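You operate a simulated robot arm through the tools that you are given. There is no shell and no other tool. Be economical: measure what you need, move in short steps, check, and stop when the job is done.

Carry out the task below with a simulated robot arm. There is one attempt and no reset: what you move stays moved.

TASK
Put the unit's jar lid on and draw the flush tray dry with the grey tube.
Fine: the tube lies in the flush tray and draws with the aspirator switch on; switch off again, tube back in its holder; nothing spilt. Where these are worked on the way, their far stop is far enough and under half their travel is too little: aspirator switch.

Only the result counts: the job must be done as asked and must still hold three seconds after the hand-in. Knocking over, shifting, dropping, spilling or breaking anything else fails it. A push-on lid holds only when it is set on centred and level and pressed home; a screw cap is set on level and turned clockwise until tight.

THE ROBOT
A 7-joint arm with a two-finger gripper, fixed in place. Base frame: the origin is at the foot of the arm, x ahead of it, y to its left, z up. Units: m, rad, N and s.
With the tool pointing down near the work surface it reaches from about 0.16 to 0.66 m from the base axis. Its first joint turns from -2.496 to 2.496 rad. Payload 2.45 kg.
Tool frame: the origin (TCP) lies between the finger pads and is the grasp point; the fingertips stand 0.026 m ahead of it; z points along the fingers, y is the line along which they close. The gripper opens to 0.096 m. The gripper's body begins 0.069 m behind the TCP.
Orientation is that of the tool frame in the base frame, as a unit quaternion [w, x, y, z]. With the fingers straight down and closing along the base's y, the tool's x points along the base's -x, its y along +y and its z along -z.

THE INTERFACE
- The arm moves only by the tool jog_arm. Its argument "rows" is a list of rows, each a list of 7 numbers: the shift along the base's x, y, z in m, then the turn, a rotation vector about the base's x, y, z in rad, then the finger opening in m, from 0 to 0.096. In form: [[dx, dy, dz, rx, ry, rz, grip], ...]. A call has 1 to 20 rows; each row shifts and turns the commanded pose from where the row before left it. Rows are played at 5 a second. More than 0.05 m and 0.15 rad between two rows, or a gripper value outside its range, and nothing of the call is played. Where a pose cannot be reached the arm comes as near as it can. A force on the tool above 50 N (or 10 N above the force at the start of the call, whichever is more), or a blocked arm, ends the call early, and 0.2 s more pass. Each finger halts on what it meets, pressing with about 45 N; the grip force reading is that of the motor and also rises with nothing between the fingers. The clock runs only during rows and for 0.2 s after the last one: add rows that do not move to give the fingers time. It gives the time, the measured TCP pose, the force on the tool (base axes), the opening and the grip force at its end, in the units of the frame above (readings bear some noise), with the torque about the TCP (base axes, N m) and any sound that the robot's microphone picked up, and new pictures: "pictures" is both (left out), scene, wrist or none.
- Cameras (640 x 400 px; columns grow to the right, rows downward): "scene" is fixed at [0.4002, -0.6596, 1.503]; the picture's right is [0.95, -0.31, 0.00], its down [-0.17, -0.53, -0.83] and it looks along [0.26, 0.79, -0.55] (base axes); focal length 312 px, centre (320, 200). "wrist" rides on the gripper at [0.082, 0.003, -0.098] in the tool frame; the picture's right is [-0.04, 1.00, 0.00], its down [-0.73, -0.03, -0.68] and it looks along [-0.68, -0.03, 0.73] (tool axes); focal length 256 px, centre (320, 200). There is no depth. A picture from a camera that has moved, and an enlarged one, comes with that camera's place and axes in the base frame and with its lens. The place of the scene camera against the robot may be out by one fixed shift of up to 0.025 m in any direction.
- slide_trunk(by): slides the trunk up (or, below 0, down) by that many m; the arm rides with it, the base frame stays. It gives what a move gives, with no picture.
- close_up(camera, box): a new picture of the part [left, top, right, bottom] of that camera's present view, enlarged. It takes no simulated time.
- hand_in(): hands the job in; it is judged then, once.

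Work in short steps. Places have to be worked out from the pictures, the camera data and where the tool is seen: move nearer, look again, correct. Check each grasp and each placing, and mend what went wrong. You have 120 turns and 200 pictures in all, those below and enlarged ones among them. Open the gripper and draw the arm clear of the work before you hand the job in, unless the task says otherwise; then end with one line.

The tools are called after "Request:" as name(argument=value, ...) on one line, values as JSON. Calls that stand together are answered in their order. jog_arm: Moves the arm, as the interface text tells. Its arguments: {"type":"object","properties":{"rows":{"type":"array","items":{"type":"array","items":{"type":"number"}}},"pictures":{"type":"string","enum":["both","scene","wrist","none"]}},"required":["rows"]} The other tools are called the same way: slide_trunk (by) slides the trunk up or down; close_up (camera, box) takes an enlarged picture of a part of a camera's view; hand_in () hands the job in.

At the start:

```text
t: 0.0
tool_pos: [0.4878, -0.0845, 1.1875]
ee_rot: [-0.001, 0.0, 1.0, 0.0]
contact_force: [-0.3, 0.7, -0.6]
moment: [0.01, 0.0, -0.02]
opening: 0.0958
gripper_force: 0.1
trunk travel left (down, up): [-0.489, 0.151]
```

scene: 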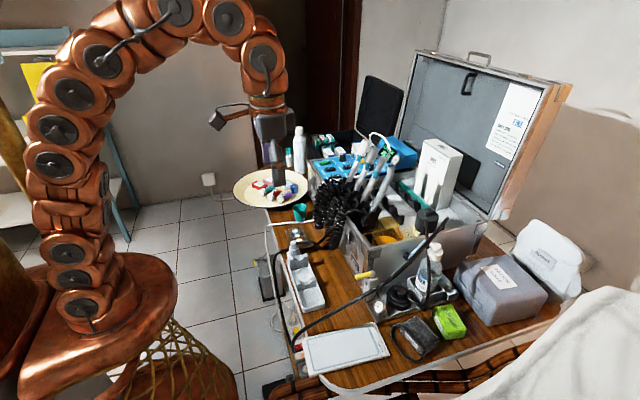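
wrist: 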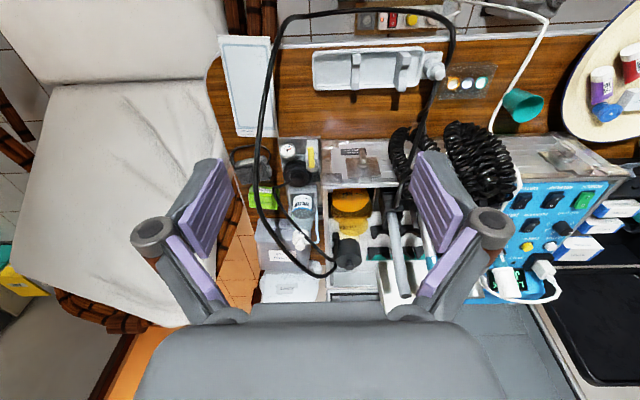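

I start by looking closely at the work area from both cameras to identify the jar, lid, tube, tray and switch.

Request:
close_up(camera="scene", box=[260, 200, 420, 300])

Request:
close_up(camera="scene", box=[340, 220, 500, 320])

Request:
close_up(camera="wrist", box=[240, 30, 440, 155])

Request:
close_up(camera="wrist", box=[230, 130, 430, 255])

Request:
close_up(camera="wrist", box=[440, 150, 640, 275])

```text
4.00 times, centred on (340, 250) of scene
camera zoom: at [0.4002, -0.6596, 1.503], right [0.95, -0.31, 0.0], down [-0.17, -0.53, -0.83], along [0.26, 0.79, -0.55], focal length 1249 px, centre (240, 0)
```

zoom: 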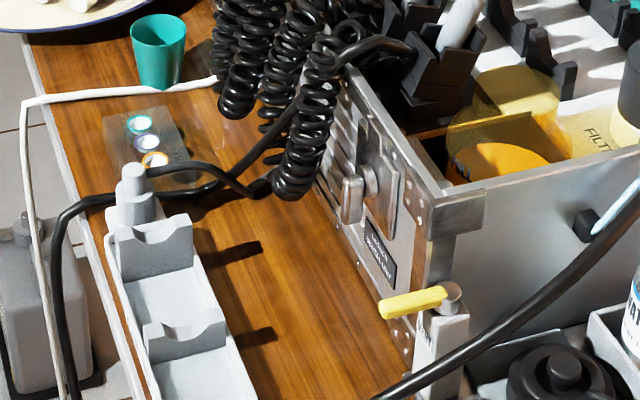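

```text
4.00 times, centred on (420, 270) of scene
camera zoom: at [0.4002, -0.6596, 1.503], right [0.95, -0.31, 0.0], down [-0.17, -0.53, -0.83], along [0.26, 0.79, -0.55], focal length 1249 px, centre (-80, -80)
```

zoom: 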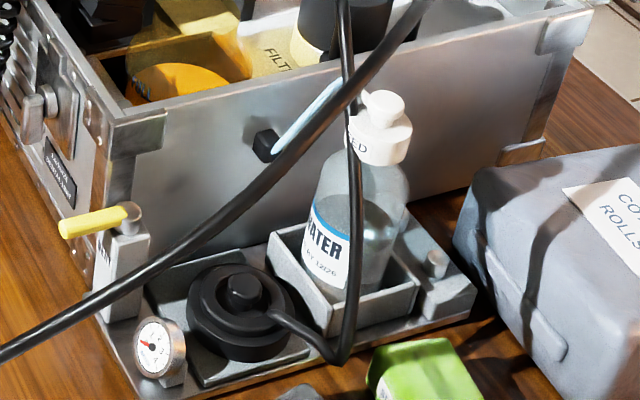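

```text
3.20 times, centred on (340, 92) of wrist
camera zoom: at [0.4064, -0.082, 1.2839], right [0.04, 1.0, 0.0], down [0.73, -0.03, 0.68], along [0.68, -0.03, -0.73], focal length 819 px, centre (256, 544)
```

zoom: 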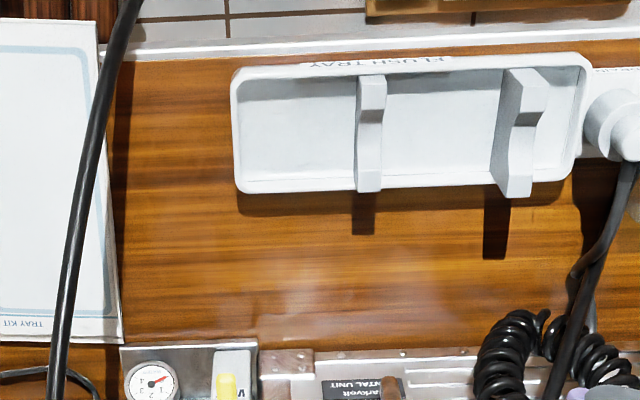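

```text
3.20 times, centred on (330, 192) of wrist
camera zoom: at [0.4064, -0.082, 1.2839], right [0.04, 1.0, 0.0], down [0.73, -0.03, 0.68], along [0.68, -0.03, -0.73], focal length 819 px, centre (288, 224)
```

zoom: 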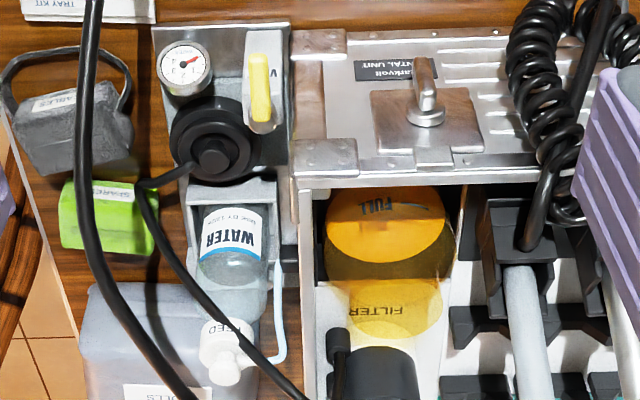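

```text
3.20 times, centred on (540, 212) of wrist
camera zoom: at [0.4064, -0.082, 1.2839], right [0.04, 1.0, 0.0], down [0.73, -0.03, 0.68], along [0.68, -0.03, -0.73], focal length 819 px, centre (-384, 160)
```

zoom: 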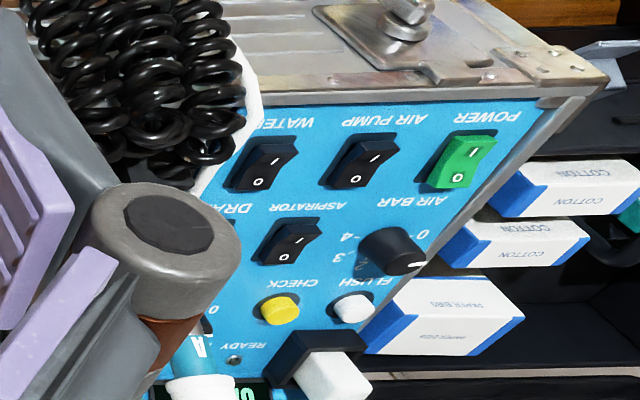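

I see the flush tray, unit panel with aspirator switch, and a black round part that may be the jar lid. I look at the handpieces and the jar closer.

Request:
close_up(camera="scene", box=[300, 120, 460, 220])

Request:
close_up(camera="scene", box=[350, 170, 450, 232])

Request:
close_up(camera="wrist", box=[310, 180, 430, 305])

Request:
close_up(camera="wrist", box=[380, 0, 540, 100])

```text
4.00 times, centred on (380, 170) of scene
camera zoom: at [0.4002, -0.6596, 1.503], right [0.95, -0.31, 0.0], down [-0.17, -0.53, -0.83], along [0.26, 0.79, -0.55], focal length 1249 px, centre (80, 320)
```

zoom: 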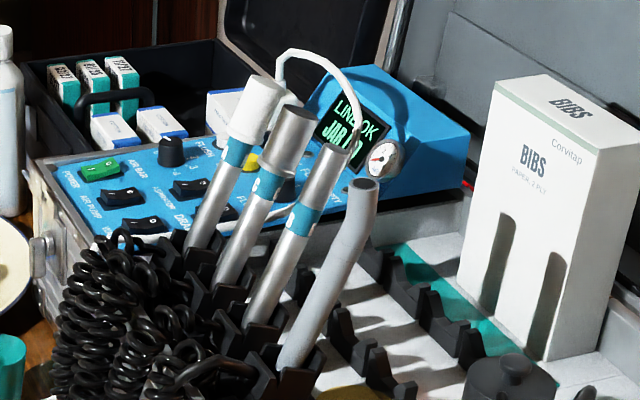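

```text
6.40 times, centred on (400, 201) of scene
camera zoom: at [0.4002, -0.6596, 1.503], right [0.95, -0.31, 0.0], down [-0.17, -0.53, -0.83], along [0.26, 0.79, -0.55], focal length 1999 px, centre (-192, 194)
```

zoom: 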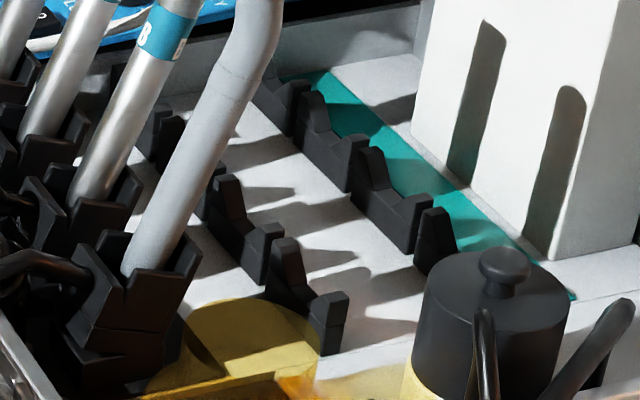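

```text
3.20 times, centred on (370, 242) of wrist
camera zoom: at [0.4064, -0.082, 1.2839], right [0.04, 1.0, 0.0], down [0.73, -0.03, 0.68], along [0.68, -0.03, -0.73], focal length 819 px, centre (160, 64)
```

zoom: 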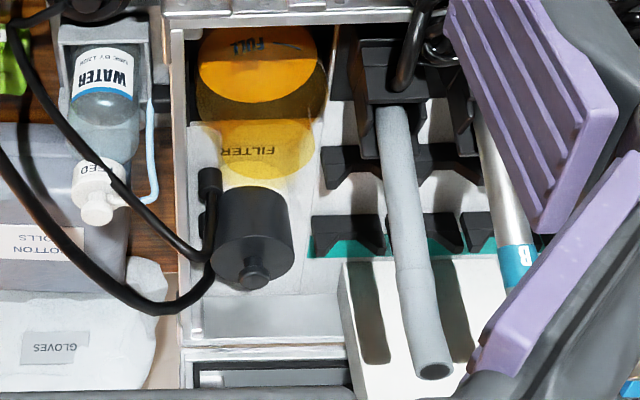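

```text
4.00 times, centred on (460, 50) of wrist
camera zoom: at [0.4064, -0.082, 1.2839], right [0.04, 1.0, 0.0], down [0.73, -0.03, 0.68], along [0.68, -0.03, -0.73], focal length 1024 px, centre (-240, 800)
```

zoom: 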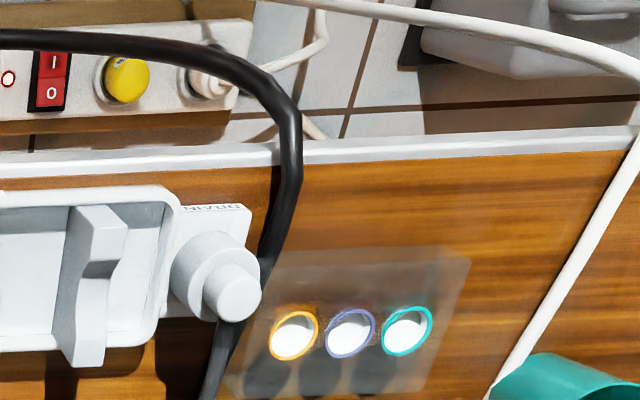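

I read the display and inspect the panel and under-table items from the scene camera.

Request:
close_up(camera="scene", box=[370, 135, 410, 160])

Request:
close_up(camera="scene", box=[310, 150, 374, 190])

Request:
close_up(camera="scene", box=[340, 190, 468, 270])

Request:
close_up(camera="scene", box=[250, 280, 450, 400])

```text
16.00 times, centred on (390, 148) of scene
camera zoom: at [0.4002, -0.6596, 1.503], right [0.95, -0.31, 0.0], down [-0.17, -0.53, -0.83], along [0.26, 0.79, -0.55], focal length 4997 px, centre (-800, 1040)
```

zoom: 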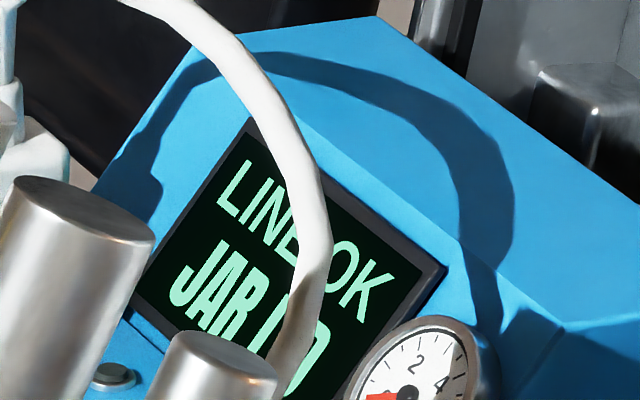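

```text
10.00 times, centred on (342, 170) of scene
camera zoom: at [0.4002, -0.6596, 1.503], right [0.95, -0.31, 0.0], down [-0.17, -0.53, -0.83], along [0.26, 0.79, -0.55], focal length 3123 px, centre (100, 500)
```

zoom: 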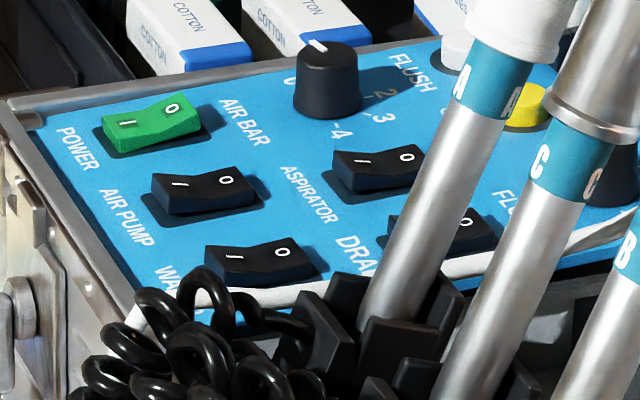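

```text
5.00 times, centred on (404, 230) of scene
camera zoom: at [0.4002, -0.6596, 1.503], right [0.95, -0.31, 0.0], down [-0.17, -0.53, -0.83], along [0.26, 0.79, -0.55], focal length 1562 px, centre (-100, 50)
```

zoom: 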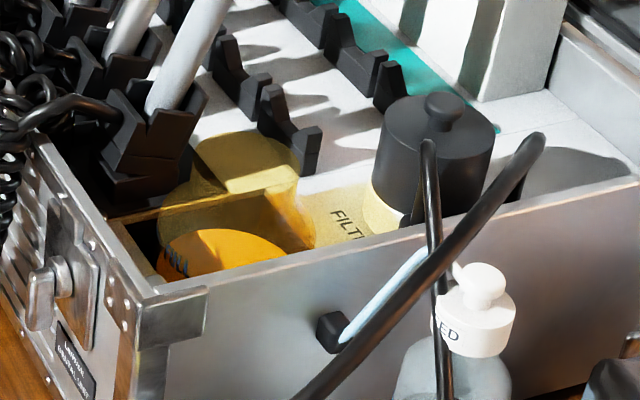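

```text
3.20 times, centred on (350, 340) of scene
camera zoom: at [0.4002, -0.6596, 1.503], right [0.95, -0.31, 0.0], down [-0.17, -0.53, -0.83], along [0.26, 0.79, -0.55], focal length 1000 px, centre (224, -248)
```

zoom: 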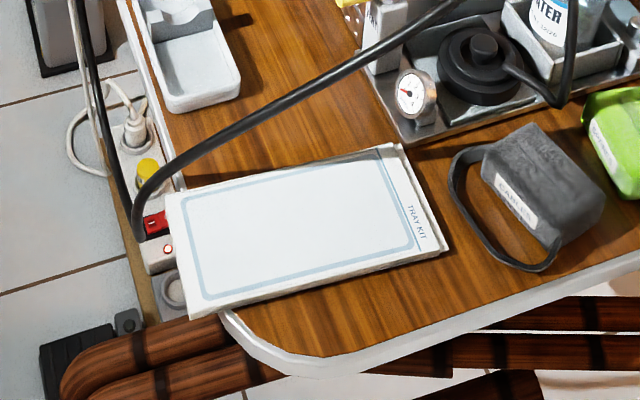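

The unit seems to sit at x≈0.8, the tray at x≈0.53, table top at z≈0.74. I move forward at the present height to look down at the jar and check reach.

Request:
jog_arm(rows=[[0.04, 0.01, 0, 0, 0, 0, 0.096], [0.04, 0.01, 0, 0, 0, 0, 0.096], [0.04, 0.01, 0, 0, 0, 0, 0.096], [0.04, 0.01, 0, 0, 0, 0, 0.096], [0, 0, 0, 0, 0, 0, 0.096]])

```text
t: 1.2
tool_pos: [0.586, -0.0536, 1.1402]
ee_rot: [0.0, 0.0, 1.0, 0.0]
contact_force: [0.4, 0.5, -0.3]
moment: [-0.01, 0.02, -0.02]
opening: 0.0961
gripper_force: 0.1
out of reach, approached as far as the arm can: row 1, 2, 3, 4
trunk travel left (down, up): [-0.489, 0.151]
camera wrist: at [0.505, -0.0516, 1.2363], right [0.04, 1.0, 0.0], down [0.73, -0.03, 0.68], along [0.68, -0.03, -0.73], focal length 256 px, centre (320, 200)
```

scene: 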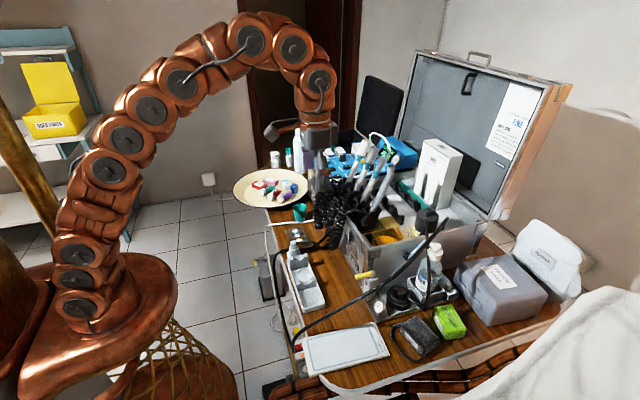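
wrist: 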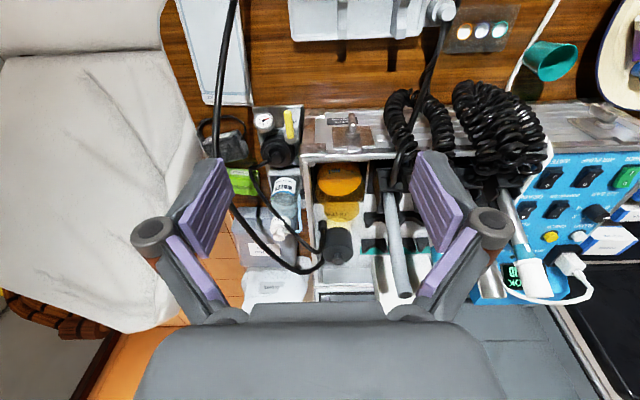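

The reach limit is about 0.66 m at the wrist; the tool will need forward tilt for the unit. I zoom into this nearer view.

Request:
close_up(camera="wrist", box=[230, 90, 390, 190])

Request:
close_up(camera="wrist", box=[290, 150, 450, 250])

Request:
close_up(camera="wrist", box=[480, 140, 640, 300])

Request:
close_up(camera="wrist", box=[270, 220, 430, 320])

```text
4.00 times, centred on (310, 140) of wrist
camera zoom: at [0.505, -0.0516, 1.2363], right [0.04, 1.0, 0.0], down [0.73, -0.03, 0.68], along [0.68, -0.03, -0.73], focal length 1024 px, centre (360, 440)
```

zoom: 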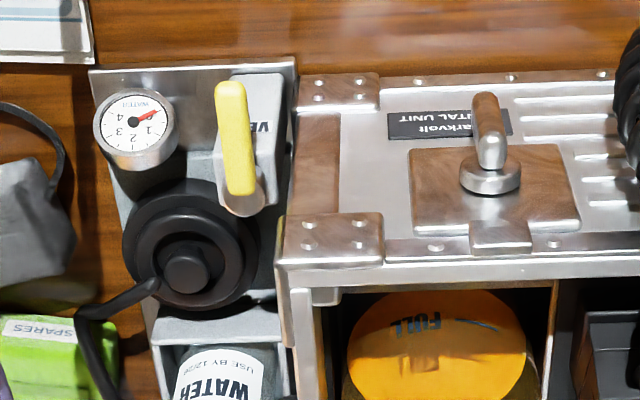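

```text
4.00 times, centred on (370, 200) of wrist
camera zoom: at [0.505, -0.0516, 1.2363], right [0.04, 1.0, 0.0], down [0.73, -0.03, 0.68], along [0.68, -0.03, -0.73], focal length 1024 px, centre (120, 200)
```

zoom: 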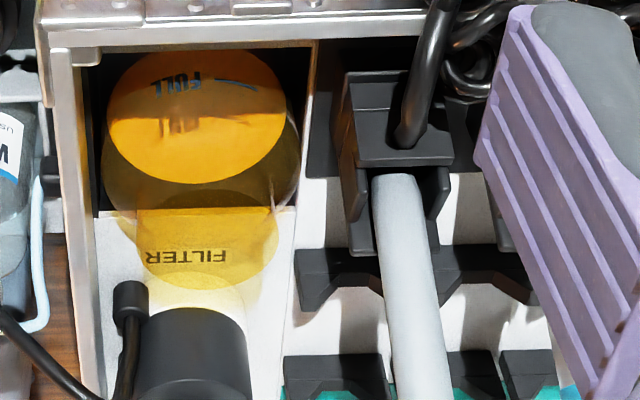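

```text
2.50 times, centred on (560, 220) of wrist
camera zoom: at [0.505, -0.0516, 1.2363], right [0.04, 1.0, 0.0], down [0.73, -0.03, 0.68], along [0.68, -0.03, -0.73], focal length 640 px, centre (-280, 150)
```

zoom: 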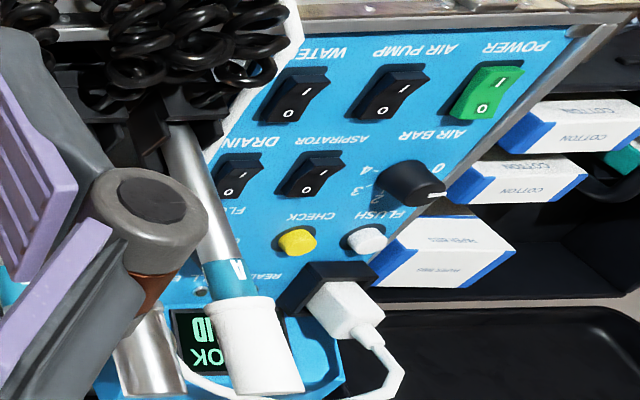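

```text
4.00 times, centred on (350, 270) of wrist
camera zoom: at [0.505, -0.0516, 1.2363], right [0.04, 1.0, 0.0], down [0.73, -0.03, 0.68], along [0.68, -0.03, -0.73], focal length 1024 px, centre (200, -80)
```

zoom: 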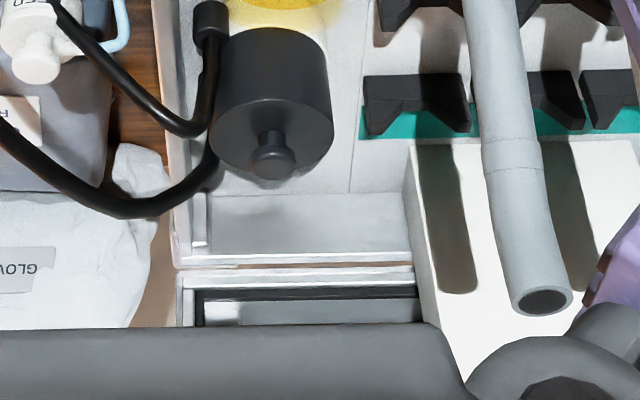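

The display reads "JAR LID" — the amber jar is open, and the black knobbed disc with the hose (≈(0.80,-0.16,0.79)) should be its lid. I tilt the tool forward and swing toward the lid to test reach.

Request:
jog_arm(rows=[[0.0, -0.02, 0, 0, -0.15, 0, 0.096], [0.0, -0.02, 0, 0, -0.15, 0, 0.096], [0.0, -0.02, 0, 0, -0.15, 0, 0.096], [0.0, -0.02, 0, 0, -0.15, 0, 0.096], [0.0, -0.02, -0.02, 0, -0.15, 0, 0.096], [0.03, 0, -0.03, 0, 0, 0, 0.096], [0.03, 0, -0.03, 0, 0, 0, 0.096], [0.03, 0, -0.03, 0, 0, 0, 0.096]])

```text
t: 3.0
tool_pos: [0.6726, -0.1558, 1.0328]
ee_rot: [0.367, 0.0, 0.93, 0.0]
contact_force: [0.3, 0.3, -0.4]
moment: [0.03, -0.02, 0.03]
opening: 0.0957
gripper_force: 0.1
trunk travel left (down, up): [-0.489, 0.151]
camera wrist: at [0.5474, -0.1526, 1.0475], right [0.03, 1.0, 0.03], down [0.07, -0.03, 1.0], along [1.0, -0.03, -0.07], focal length 256 px, centre (320, 200)
```

scene: 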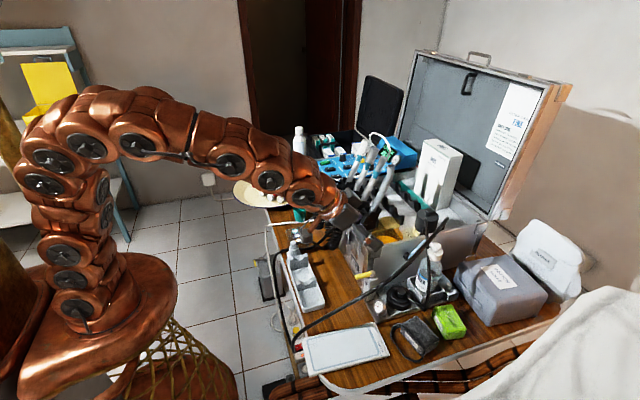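
wrist: 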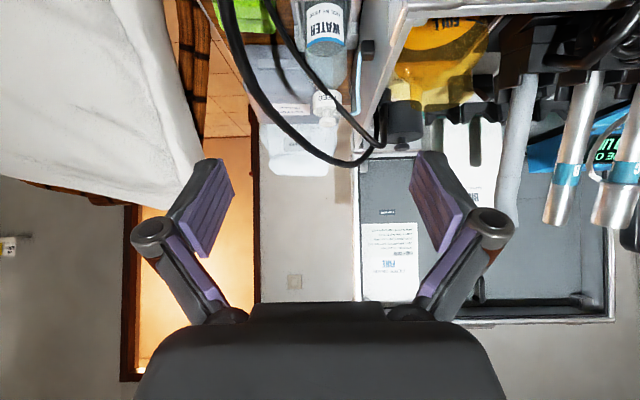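

Reach is fine with tilt. I tilt back partway and lower slightly, near y=-0.10, to get a close look at lid, jar and cable.

Request:
jog_arm(rows=[[0.0, 0.02, -0.01, 0, 0.14, 0, 0.096], [0.0, 0.02, -0.01, 0, 0.14, 0, 0.096], [0.0, 0.02, -0.01, 0, 0.14, 0, 0.096], [0, 0, -0.01, 0, 0, 0, 0.096], [0, 0, 0, 0, 0, 0, 0.096]], pictures="wrist")

Request:
close_up(camera="wrist", box=[180, 0, 440, 200])

```text
t: 4.2
tool_pos: [0.6751, -0.0943, 0.9892]
ee_rot: [0.165, 0.0, 0.986, 0.001]
contact_force: [0.3, 0.5, 0.7]
moment: [-0.01, 0.01, -0.02]
opening: 0.096
gripper_force: 0.1
trunk travel left (down, up): [-0.489, 0.151]
camera wrist: at [0.5663, -0.0916, 1.0546], right [0.04, 1.0, 0.01], down [0.47, -0.03, 0.88], along [0.88, -0.03, -0.48], focal length 256 px, centre (320, 200)
```

wrist: 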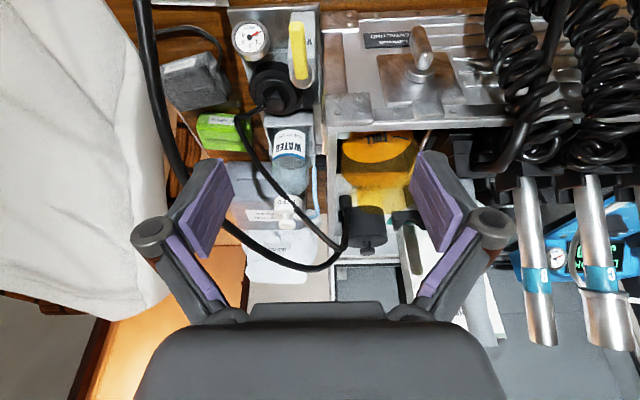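

```text
2.00 times, centred on (310, 100) of wrist
camera zoom: at [0.5663, -0.0916, 1.0546], right [0.04, 1.0, 0.01], down [0.47, -0.03, 0.88], along [0.88, -0.03, -0.48], focal length 512 px, centre (340, 400)
```

zoom: 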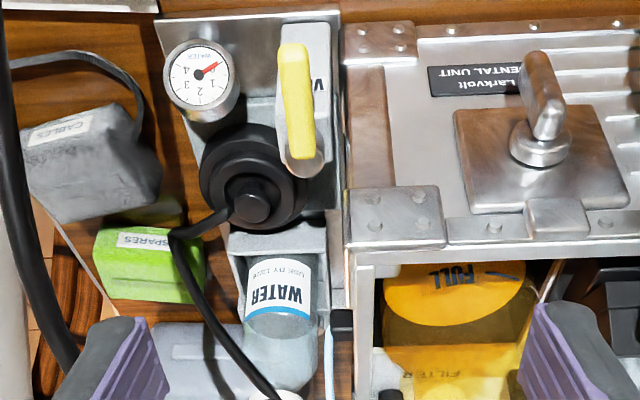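

Triangulated from three views, the lid knob top is at about (0.81,-0.16,0.765), the case front corner at (0.73,-0.09,0.89). To reach the lid I back up and lower the trunk.

Request:
jog_arm(rows=[[-0.02, -0.02, 0.04, 0, -0.14, 0, 0.096], [-0.02, -0.02, 0.04, 0, -0.14, 0, 0.096], [-0.02, -0.02, 0.03, 0, -0.14, 0, 0.096]], pictures="none")

Request:
slide_trunk(by=-0.15)

```text
t: 5.0
tool_pos: [0.6146, -0.1539, 1.1001]
ee_rot: [0.366, 0.0, 0.931, 0.0]
contact_force: [0.4, 0.0, 0.1]
moment: [-0.05, 0.0, 0.01]
opening: 0.0961
gripper_force: 0.0
trunk travel left (down, up): [-0.489, 0.151]
```

```text
t: 6.8
tool_pos: [0.6142, -0.1533, 0.9503]
ee_rot: [0.367, 0.001, 0.93, 0.0]
contact_force: [-0.3, 0.4, -0.1]
moment: [-0.01, 0.01, -0.02]
opening: 0.0959
gripper_force: 0.0
trunk travel left (down, up): [-0.339, 0.301]
```

Now I move along the approach line to a hover about 8 cm short of the lid knob, with narrower opening.

Request:
jog_arm(rows=[[0.03, 0.0, -0.03, 0, 0, 0, 0.07], [0.03, 0.0, -0.03, 0, 0, 0, 0.07], [0.03, 0.0, -0.03, 0, 0, 0, 0.07], [0.03, 0.0, -0.02, 0, 0, 0, 0.07], [0, 0, 0, 0, 0, 0, 0.07]])

Request:
close_up(camera="scene", box=[340, 210, 500, 310])

```text
t: 8.0
tool_pos: [0.7332, -0.1555, 0.8377]
ee_rot: [0.364, 0.0, 0.931, 0.0]
contact_force: [-2.0, -2.2, 4.0]
moment: [0.29, -0.15, 0.06]
opening: 0.0809
gripper_force: 2.4
trunk travel left (down, up): [-0.339, 0.301]
camera wrist: at [0.6075, -0.1531, 0.8527], right [0.03, 1.0, 0.03], down [0.08, -0.03, 1.0], along [1.0, -0.03, -0.08], focal length 256 px, centre (320, 200)
```

scene: 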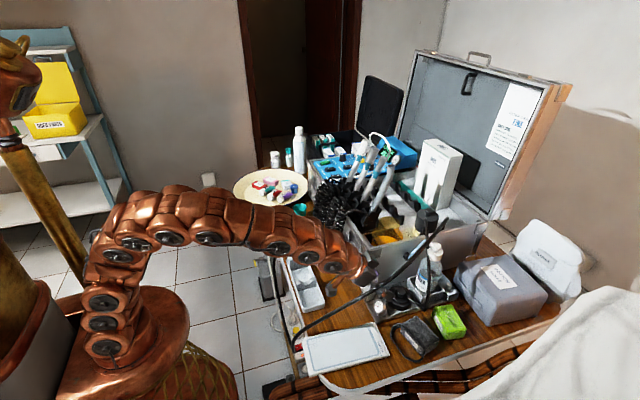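
wrist: 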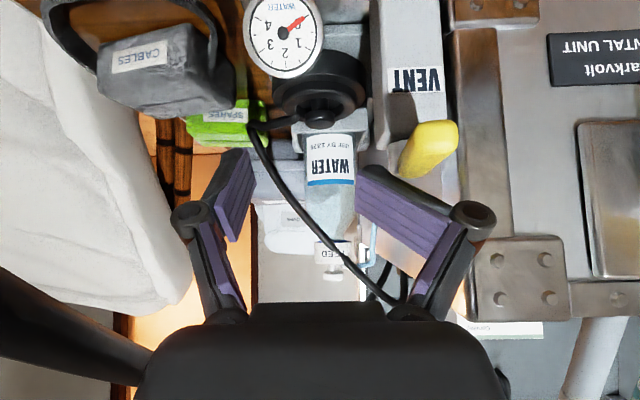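

```text
4.00 times, centred on (420, 260) of scene
camera zoom: at [0.4002, -0.6596, 1.503], right [0.95, -0.31, 0.0], down [-0.17, -0.53, -0.83], along [0.26, 0.79, -0.55], focal length 1249 px, centre (-80, -40)
```

zoom: 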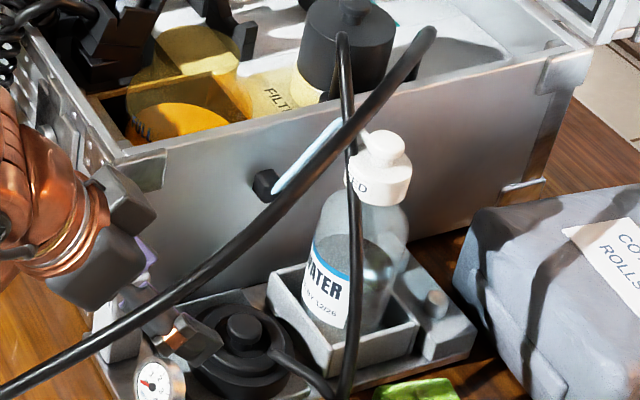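

There is slight contact — the right finger likely touches the yellow vent lever. I back straight off the way I came and look again.

Request:
jog_arm(rows=[[-0.02, 0.0, 0.02, 0, 0, 0, 0.081], [-0.02, 0.0, 0.025, 0, 0, 0, 0.081], [0, 0, 0.02, 0, 0, 0, 0.081]], pictures="wrist")

Request:
close_up(camera="wrist", box=[200, 0, 456, 160])

Request:
close_up(camera="scene", box=[340, 230, 440, 292])

```text
t: 8.8
tool_pos: [0.6926, -0.155, 0.9055]
ee_rot: [0.367, 0.001, 0.93, 0.0]
contact_force: [0.5, -1.1, 1.0]
moment: [0.01, 0.01, 0.06]
opening: 0.0815
gripper_force: 0.3
trunk travel left (down, up): [-0.339, 0.301]
camera wrist: at [0.5661, -0.1514, 0.9203], right [0.03, 1.0, 0.03], down [0.07, -0.03, 1.0], along [1.0, -0.03, -0.07], focal length 256 px, centre (320, 200)
```

wrist: 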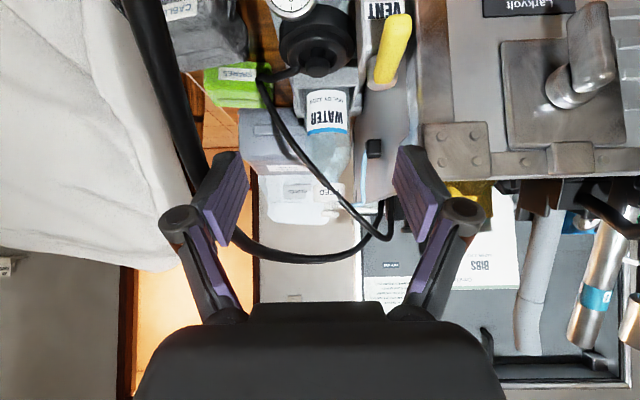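

```text
2.50 times, centred on (328, 80) of wrist
camera zoom: at [0.5661, -0.1514, 0.9203], right [0.03, 1.0, 0.03], down [0.07, -0.03, 1.0], along [1.0, -0.03, -0.07], focal length 640 px, centre (300, 500)
```

zoom: 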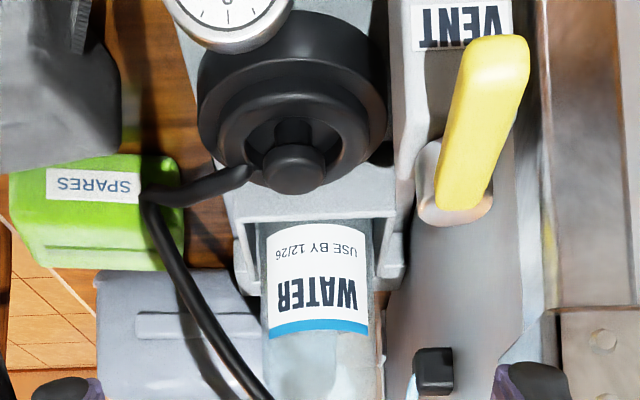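

```text
6.40 times, centred on (390, 261) of scene
camera zoom: at [0.4002, -0.6596, 1.503], right [0.95, -0.31, 0.0], down [-0.17, -0.53, -0.83], along [0.26, 0.79, -0.55], focal length 1999 px, centre (-128, -190)
```

zoom: 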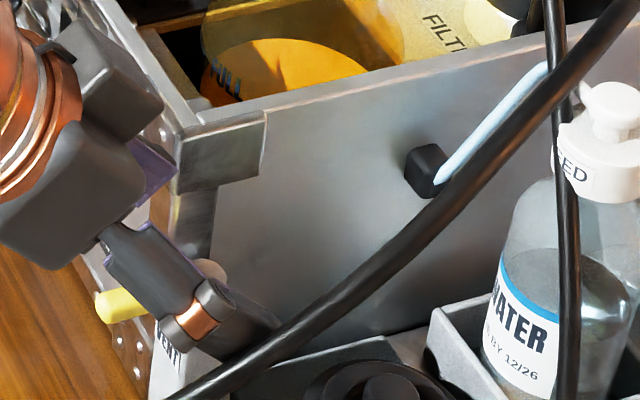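

The lever lies at about (0.70–0.75, -0.114, z≈0.82), so I need a steeper approach (≈30° tilt), slightly from the +y side, to stay clear of it and the mains cable. I re-orient and test reach above.

Request:
jog_arm(rows=[[0, 0.015, 0.03, 0, 0.11, -0.07, 0.05], [0, 0.015, 0.03, 0, 0.11, -0.07, 0.05], [0.02, 0, 0, 0, 0, 0, 0.05], [0.02, 0, 0, 0, 0, 0, 0.05], [0, 0, 0, 0, 0, 0, 0.05]])

```text
t: 9.9
tool_pos: [0.7352, -0.1234, 0.966]
ee_rot: [0.262, 0.066, 0.962, -0.026]
contact_force: [0.3, -0.5, -0.3]
moment: [0.0, 0.02, 0.0]
opening: 0.0498
gripper_force: 0.0
trunk travel left (down, up): [-0.339, 0.301]
camera wrist: at [0.6168, -0.1041, 1.0073], right [0.17, 0.98, 0.01], down [0.28, -0.05, 0.96], along [0.94, -0.16, -0.29], focal length 256 px, centre (320, 200)
```

scene: 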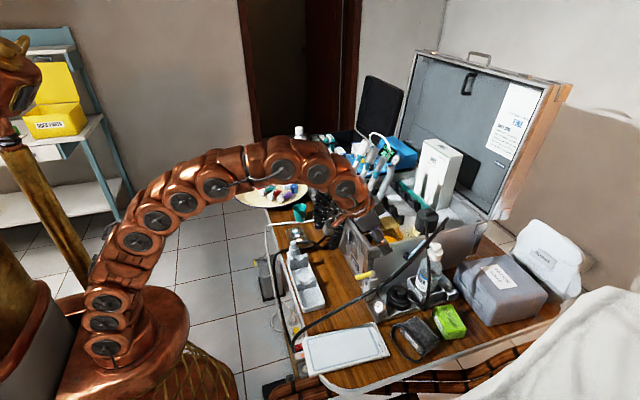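
wrist: 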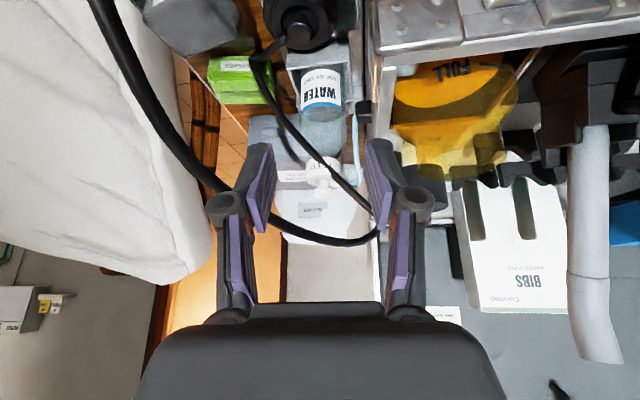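

Reach holds. The knob computes again to (0.813,-0.158,0.767). I go to 10 cm back on the approach axis.

Request:
jog_arm(rows=[[0.005, -0.01, -0.035, 0, 0, 0, 0.05], [0.005, -0.01, -0.035, 0, 0, 0, 0.05], [0.005, -0.005, -0.03, 0, 0, 0, 0.05], [0, 0, 0, 0, 0, 0, 0.05]])

Request:
close_up(camera="scene", box=[350, 210, 450, 310])

```text
t: 10.9
tool_pos: [0.748, -0.1508, 0.8645]
ee_rot: [0.261, 0.066, 0.963, -0.026]
contact_force: [-0.3, 0.5, 1.1]
moment: [0.01, -0.02, 0.0]
opening: 0.0502
gripper_force: 0.0
trunk travel left (down, up): [-0.339, 0.301]
camera wrist: at [0.6298, -0.13, 0.9058], right [0.17, 0.98, 0.0], down [0.28, -0.05, 0.96], along [0.94, -0.16, -0.29], focal length 256 px, centre (320, 200)
```

scene: 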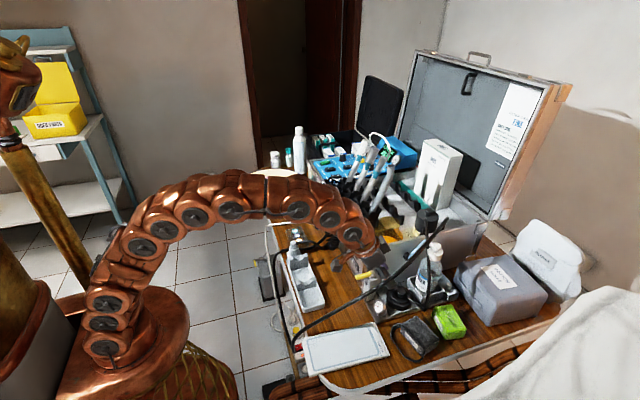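
wrist: 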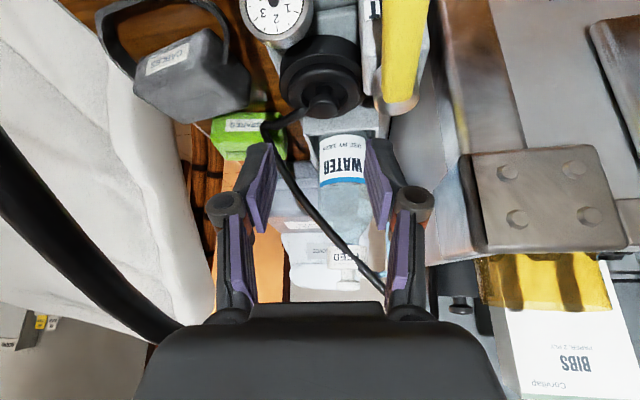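

```text
4.00 times, centred on (400, 260) of scene
camera zoom: at [0.4002, -0.6596, 1.503], right [0.95, -0.31, 0.0], down [-0.17, -0.53, -0.83], along [0.26, 0.79, -0.55], focal length 1249 px, centre (0, -40)
```

zoom: 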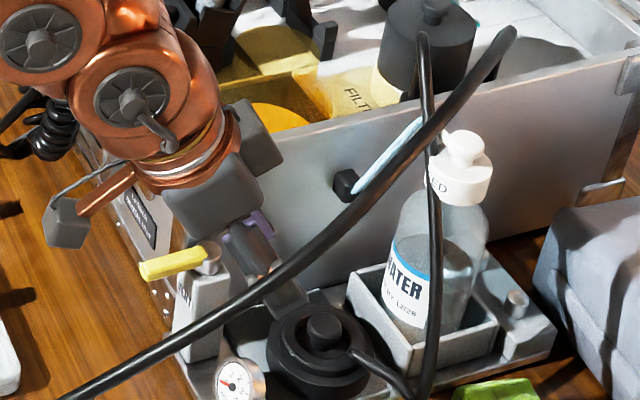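

No contact. The knob recomputes to (0.813,-0.159,0.763). I advance along the axis most of the way.

Request:
jog_arm(rows=[[0.013, -0.0015, -0.0215, 0, 0, 0, 0.05], [0.013, -0.0015, -0.0215, 0, 0, 0, 0.05], [0.013, -0.0015, -0.0215, 0, 0, 0, 0.05], [0, 0, 0, 0, 0, 0, 0.05]])

Request:
close_up(camera="scene", box=[360, 250, 440, 300])

Request:
close_up(camera="wrist", box=[220, 60, 460, 210])

```text
t: 11.9
tool_pos: [0.7878, -0.1532, 0.799]
ee_rot: [0.261, 0.065, 0.963, -0.025]
contact_force: [0.5, 0.2, -0.9]
moment: [-0.03, 0.01, -0.01]
opening: 0.0498
gripper_force: 0.0
trunk travel left (down, up): [-0.339, 0.301]
camera wrist: at [0.6698, -0.1333, 0.8409], right [0.17, 0.98, 0.01], down [0.28, -0.05, 0.96], along [0.94, -0.16, -0.29], focal length 256 px, centre (320, 200)
```

scene: 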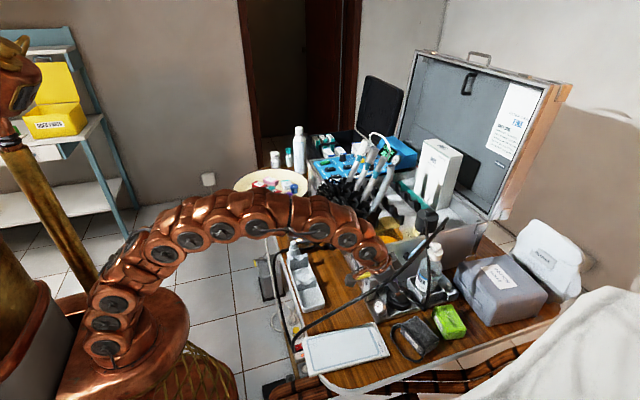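
wrist: 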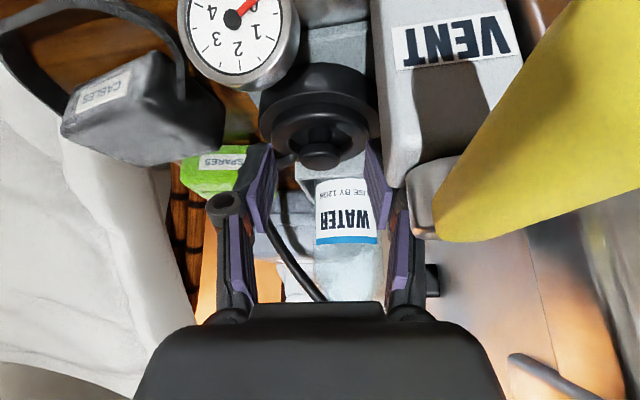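

```text
8.00 times, centred on (400, 275) of scene
camera zoom: at [0.4002, -0.6596, 1.503], right [0.95, -0.31, 0.0], down [-0.17, -0.53, -0.83], along [0.26, 0.79, -0.55], focal length 2499 px, centre (-320, -400)
```

zoom: 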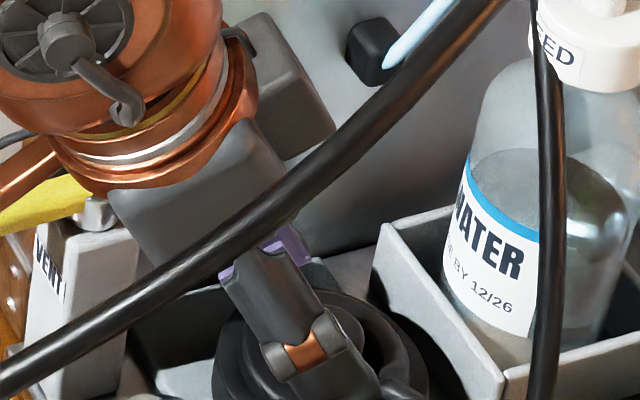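

```text
2.67 times, centred on (340, 135) of wrist
camera zoom: at [0.6698, -0.1333, 0.8409], right [0.17, 0.98, 0.01], down [0.28, -0.05, 0.96], along [0.94, -0.16, -0.29], focal length 683 px, centre (267, 373)
```

zoom: 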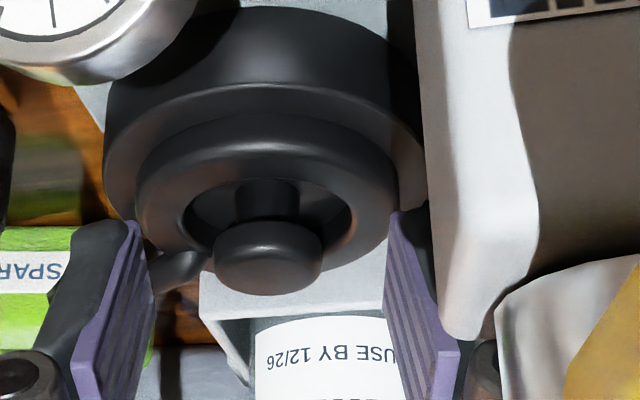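

The knob is a mushroom head centred at about (0.813,-0.157,0.768). I advance the last 2 cm, then close.

Request:
jog_arm(rows=[[0.006, -0.002, -0.009, 0, 0, 0, 0.05], [0.006, -0.002, -0.009, 0, 0, 0, 0.05], [0, 0, 0, 0, 0, 0, 0.05]], pictures="wrist")

Request:
close_up(camera="wrist", box=[220, 60, 460, 210])

```text
t: 12.8
tool_pos: [0.8009, -0.1573, 0.785]
ee_rot: [0.264, 0.065, 0.962, -0.026]
contact_force: [1.7, 0.6, 13.7]
moment: [0.26, -0.07, 0.01]
opening: 0.0515
gripper_force: 0.8
trunk travel left (down, up): [-0.339, 0.301]
camera wrist: at [0.6819, -0.1371, 0.8253], right [0.17, 0.98, 0.01], down [0.28, -0.05, 0.96], along [0.94, -0.16, -0.28], focal length 256 px, centre (320, 200)
```

wrist: 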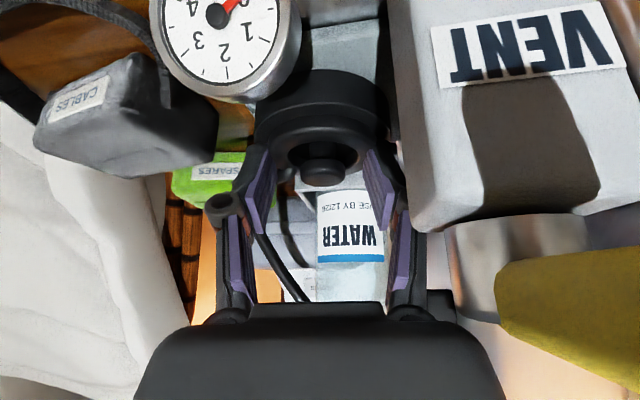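

```text
2.67 times, centred on (340, 135) of wrist
camera zoom: at [0.6819, -0.1371, 0.8253], right [0.17, 0.98, 0.01], down [0.28, -0.05, 0.96], along [0.94, -0.16, -0.28], focal length 683 px, centre (267, 373)
```

zoom: 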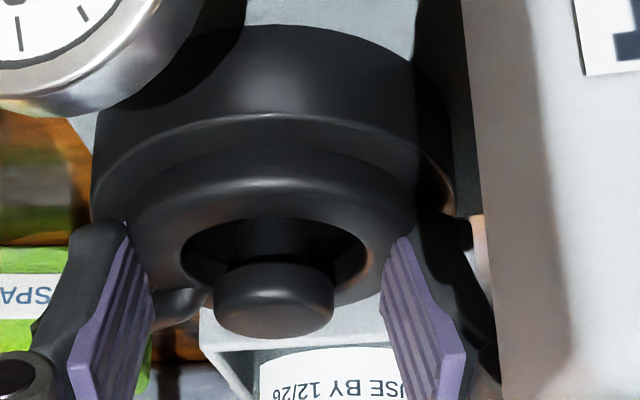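

Fingertips just touch the lid's ring. I lift 2.5 mm, ease forward 2 mm, and close on the knob.

Request:
jog_arm(rows=[[0.002, 0.0, 0.0015, 0, 0, 0, 0.05], [0, 0, 0, 0, 0, 0, 0.035], [0, 0, 0, 0, 0, 0, 0.02], [0, 0, 0, 0, 0, 0, 0.01], [0, 0, 0, 0, 0, 0, 0.01]], pictures="wrist")

Request:
close_up(camera="wrist", box=[220, 60, 460, 210])

```text
t: 13.9
tool_pos: [0.8021, -0.1597, 0.7862]
ee_rot: [0.263, 0.066, 0.962, -0.025]
contact_force: [1.2, -10.4, 28.1]
moment: [-0.08, -0.27, -0.11]
opening: 0.0225
gripper_force: 44.7
trunk travel left (down, up): [-0.339, 0.301]
camera wrist: at [0.6831, -0.1382, 0.8272], right [0.17, 0.98, 0.0], down [0.28, -0.05, 0.96], along [0.94, -0.16, -0.28], focal length 256 px, centre (320, 200)
```

wrist: 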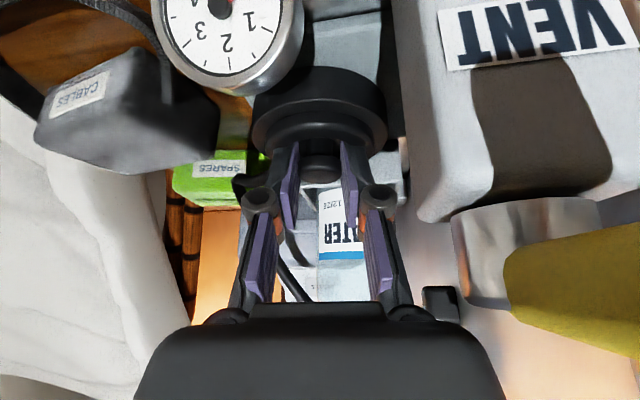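

```text
2.67 times, centred on (340, 135) of wrist
camera zoom: at [0.6831, -0.1382, 0.8272], right [0.17, 0.98, 0.0], down [0.28, -0.05, 0.96], along [0.94, -0.16, -0.28], focal length 683 px, centre (267, 373)
```

zoom: 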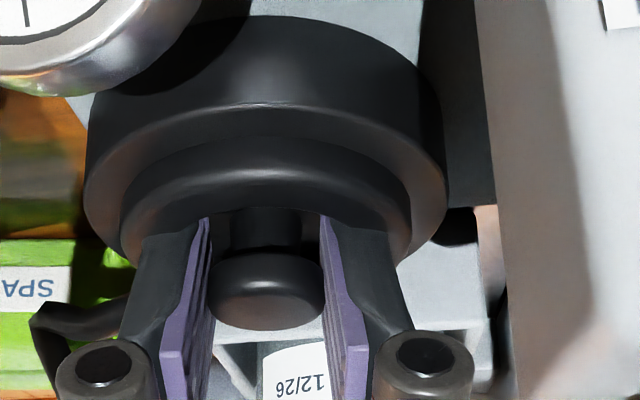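

Gripped at 22.5 mm. I lift 1 cm gently and check that the lid comes along.

Request:
jog_arm(rows=[[0, 0.001, 0.004, 0, 0, 0, 0.005], [0, 0, 0.006, 0, 0, 0, 0.005], [0, 0, 0.01, 0, 0, 0, 0.005], [0, 0, 0, 0, 0, 0, 0.005]])

Request:
close_up(camera="wrist", box=[220, 40, 460, 190])

Request:
close_up(camera="scene", box=[360, 240, 440, 290])

```text
t: 14.9
tool_pos: [0.8016, -0.156, 0.8014]
ee_rot: [0.26, 0.065, 0.963, -0.026]
contact_force: [-0.4, -0.3, 0.0]
moment: [-0.02, -0.03, 0.01]
opening: 0.0225
gripper_force: 45.2
trunk travel left (down, up): [-0.339, 0.301]
camera wrist: at [0.6836, -0.1362, 0.8443], right [0.17, 0.98, 0.01], down [0.29, -0.06, 0.96], along [0.94, -0.16, -0.29], focal length 256 px, centre (320, 200)
```

scene: 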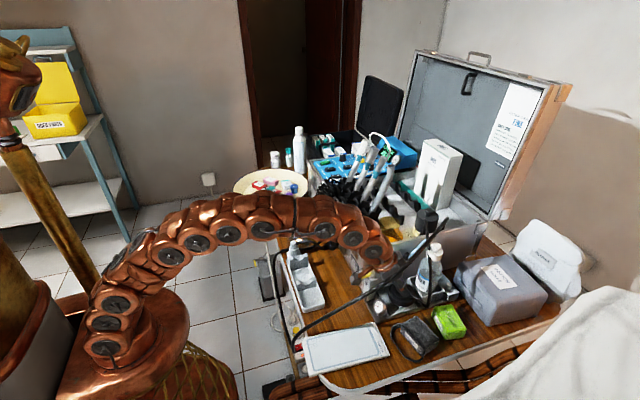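
wrist: 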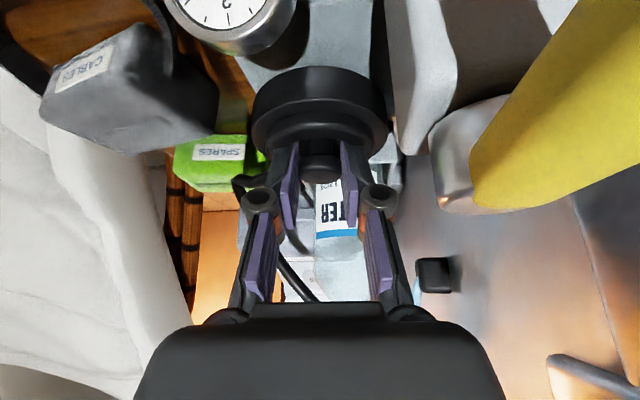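

```text
2.67 times, centred on (340, 115) of wrist
camera zoom: at [0.6836, -0.1362, 0.8443], right [0.17, 0.98, 0.01], down [0.29, -0.06, 0.96], along [0.94, -0.16, -0.29], focal length 683 px, centre (267, 427)
```

zoom: 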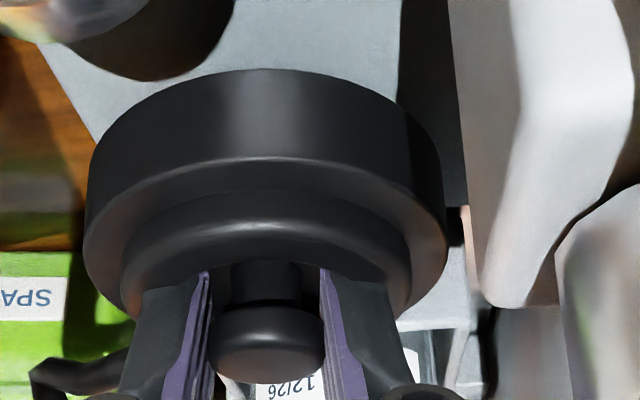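

```text
8.00 times, centred on (400, 265) of scene
camera zoom: at [0.4002, -0.6596, 1.503], right [0.95, -0.31, 0.0], down [-0.17, -0.53, -0.83], along [0.26, 0.79, -0.55], focal length 2499 px, centre (-320, -320)
```

zoom: 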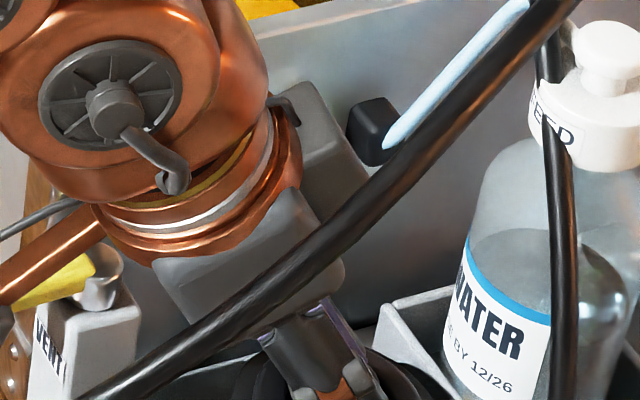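

The lid is held and light (hose side free). The mains cable passes close on the −y side, so I rise in small steps, leaning the wrist toward +y away from it.

Request:
jog_arm(rows=[[0, 0.002, 0.012, -0.05, 0, 0, 0.005], [0, 0.002, 0.012, -0.05, 0, 0, 0.005], [0, 0.002, 0.012, -0.05, 0, 0, 0.005], [0, 0, 0, 0, 0, 0, 0.005]])

Request:
close_up(camera="scene", box=[360, 230, 440, 280])

```text
t: 15.9
tool_pos: [0.8007, -0.1513, 0.8399]
ee_rot: [0.264, 0.046, 0.958, -0.098]
contact_force: [-0.7, -0.2, -0.7]
moment: [0.01, -0.02, -0.02]
opening: 0.0226
gripper_force: 44.8
trunk travel left (down, up): [-0.339, 0.301]
camera wrist: at [0.6832, -0.1243, 0.8784], right [0.17, 0.97, -0.14], down [0.28, 0.09, 0.95], along [0.94, -0.21, -0.26], focal length 256 px, centre (320, 200)
```

scene: 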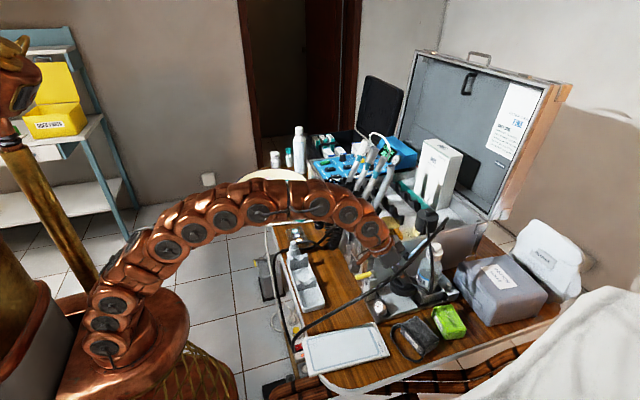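
wrist: 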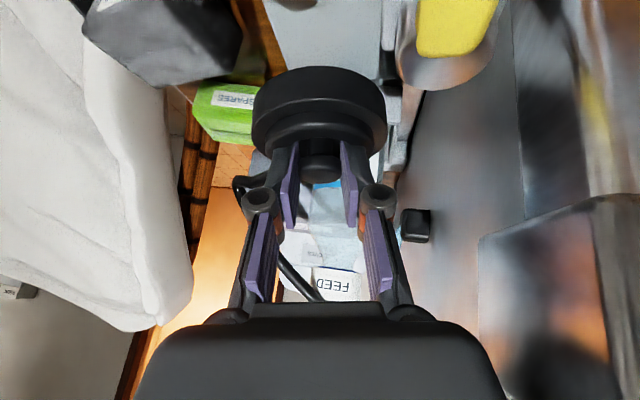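

```text
8.00 times, centred on (400, 255) of scene
camera zoom: at [0.4002, -0.6596, 1.503], right [0.95, -0.31, 0.0], down [-0.17, -0.53, -0.83], along [0.26, 0.79, -0.55], focal length 2499 px, centre (-320, -240)
```

zoom: 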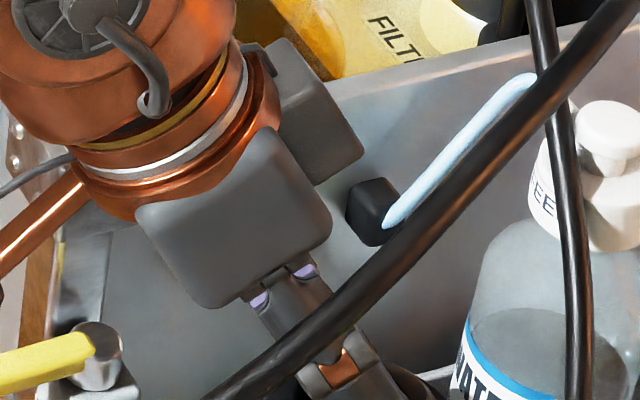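

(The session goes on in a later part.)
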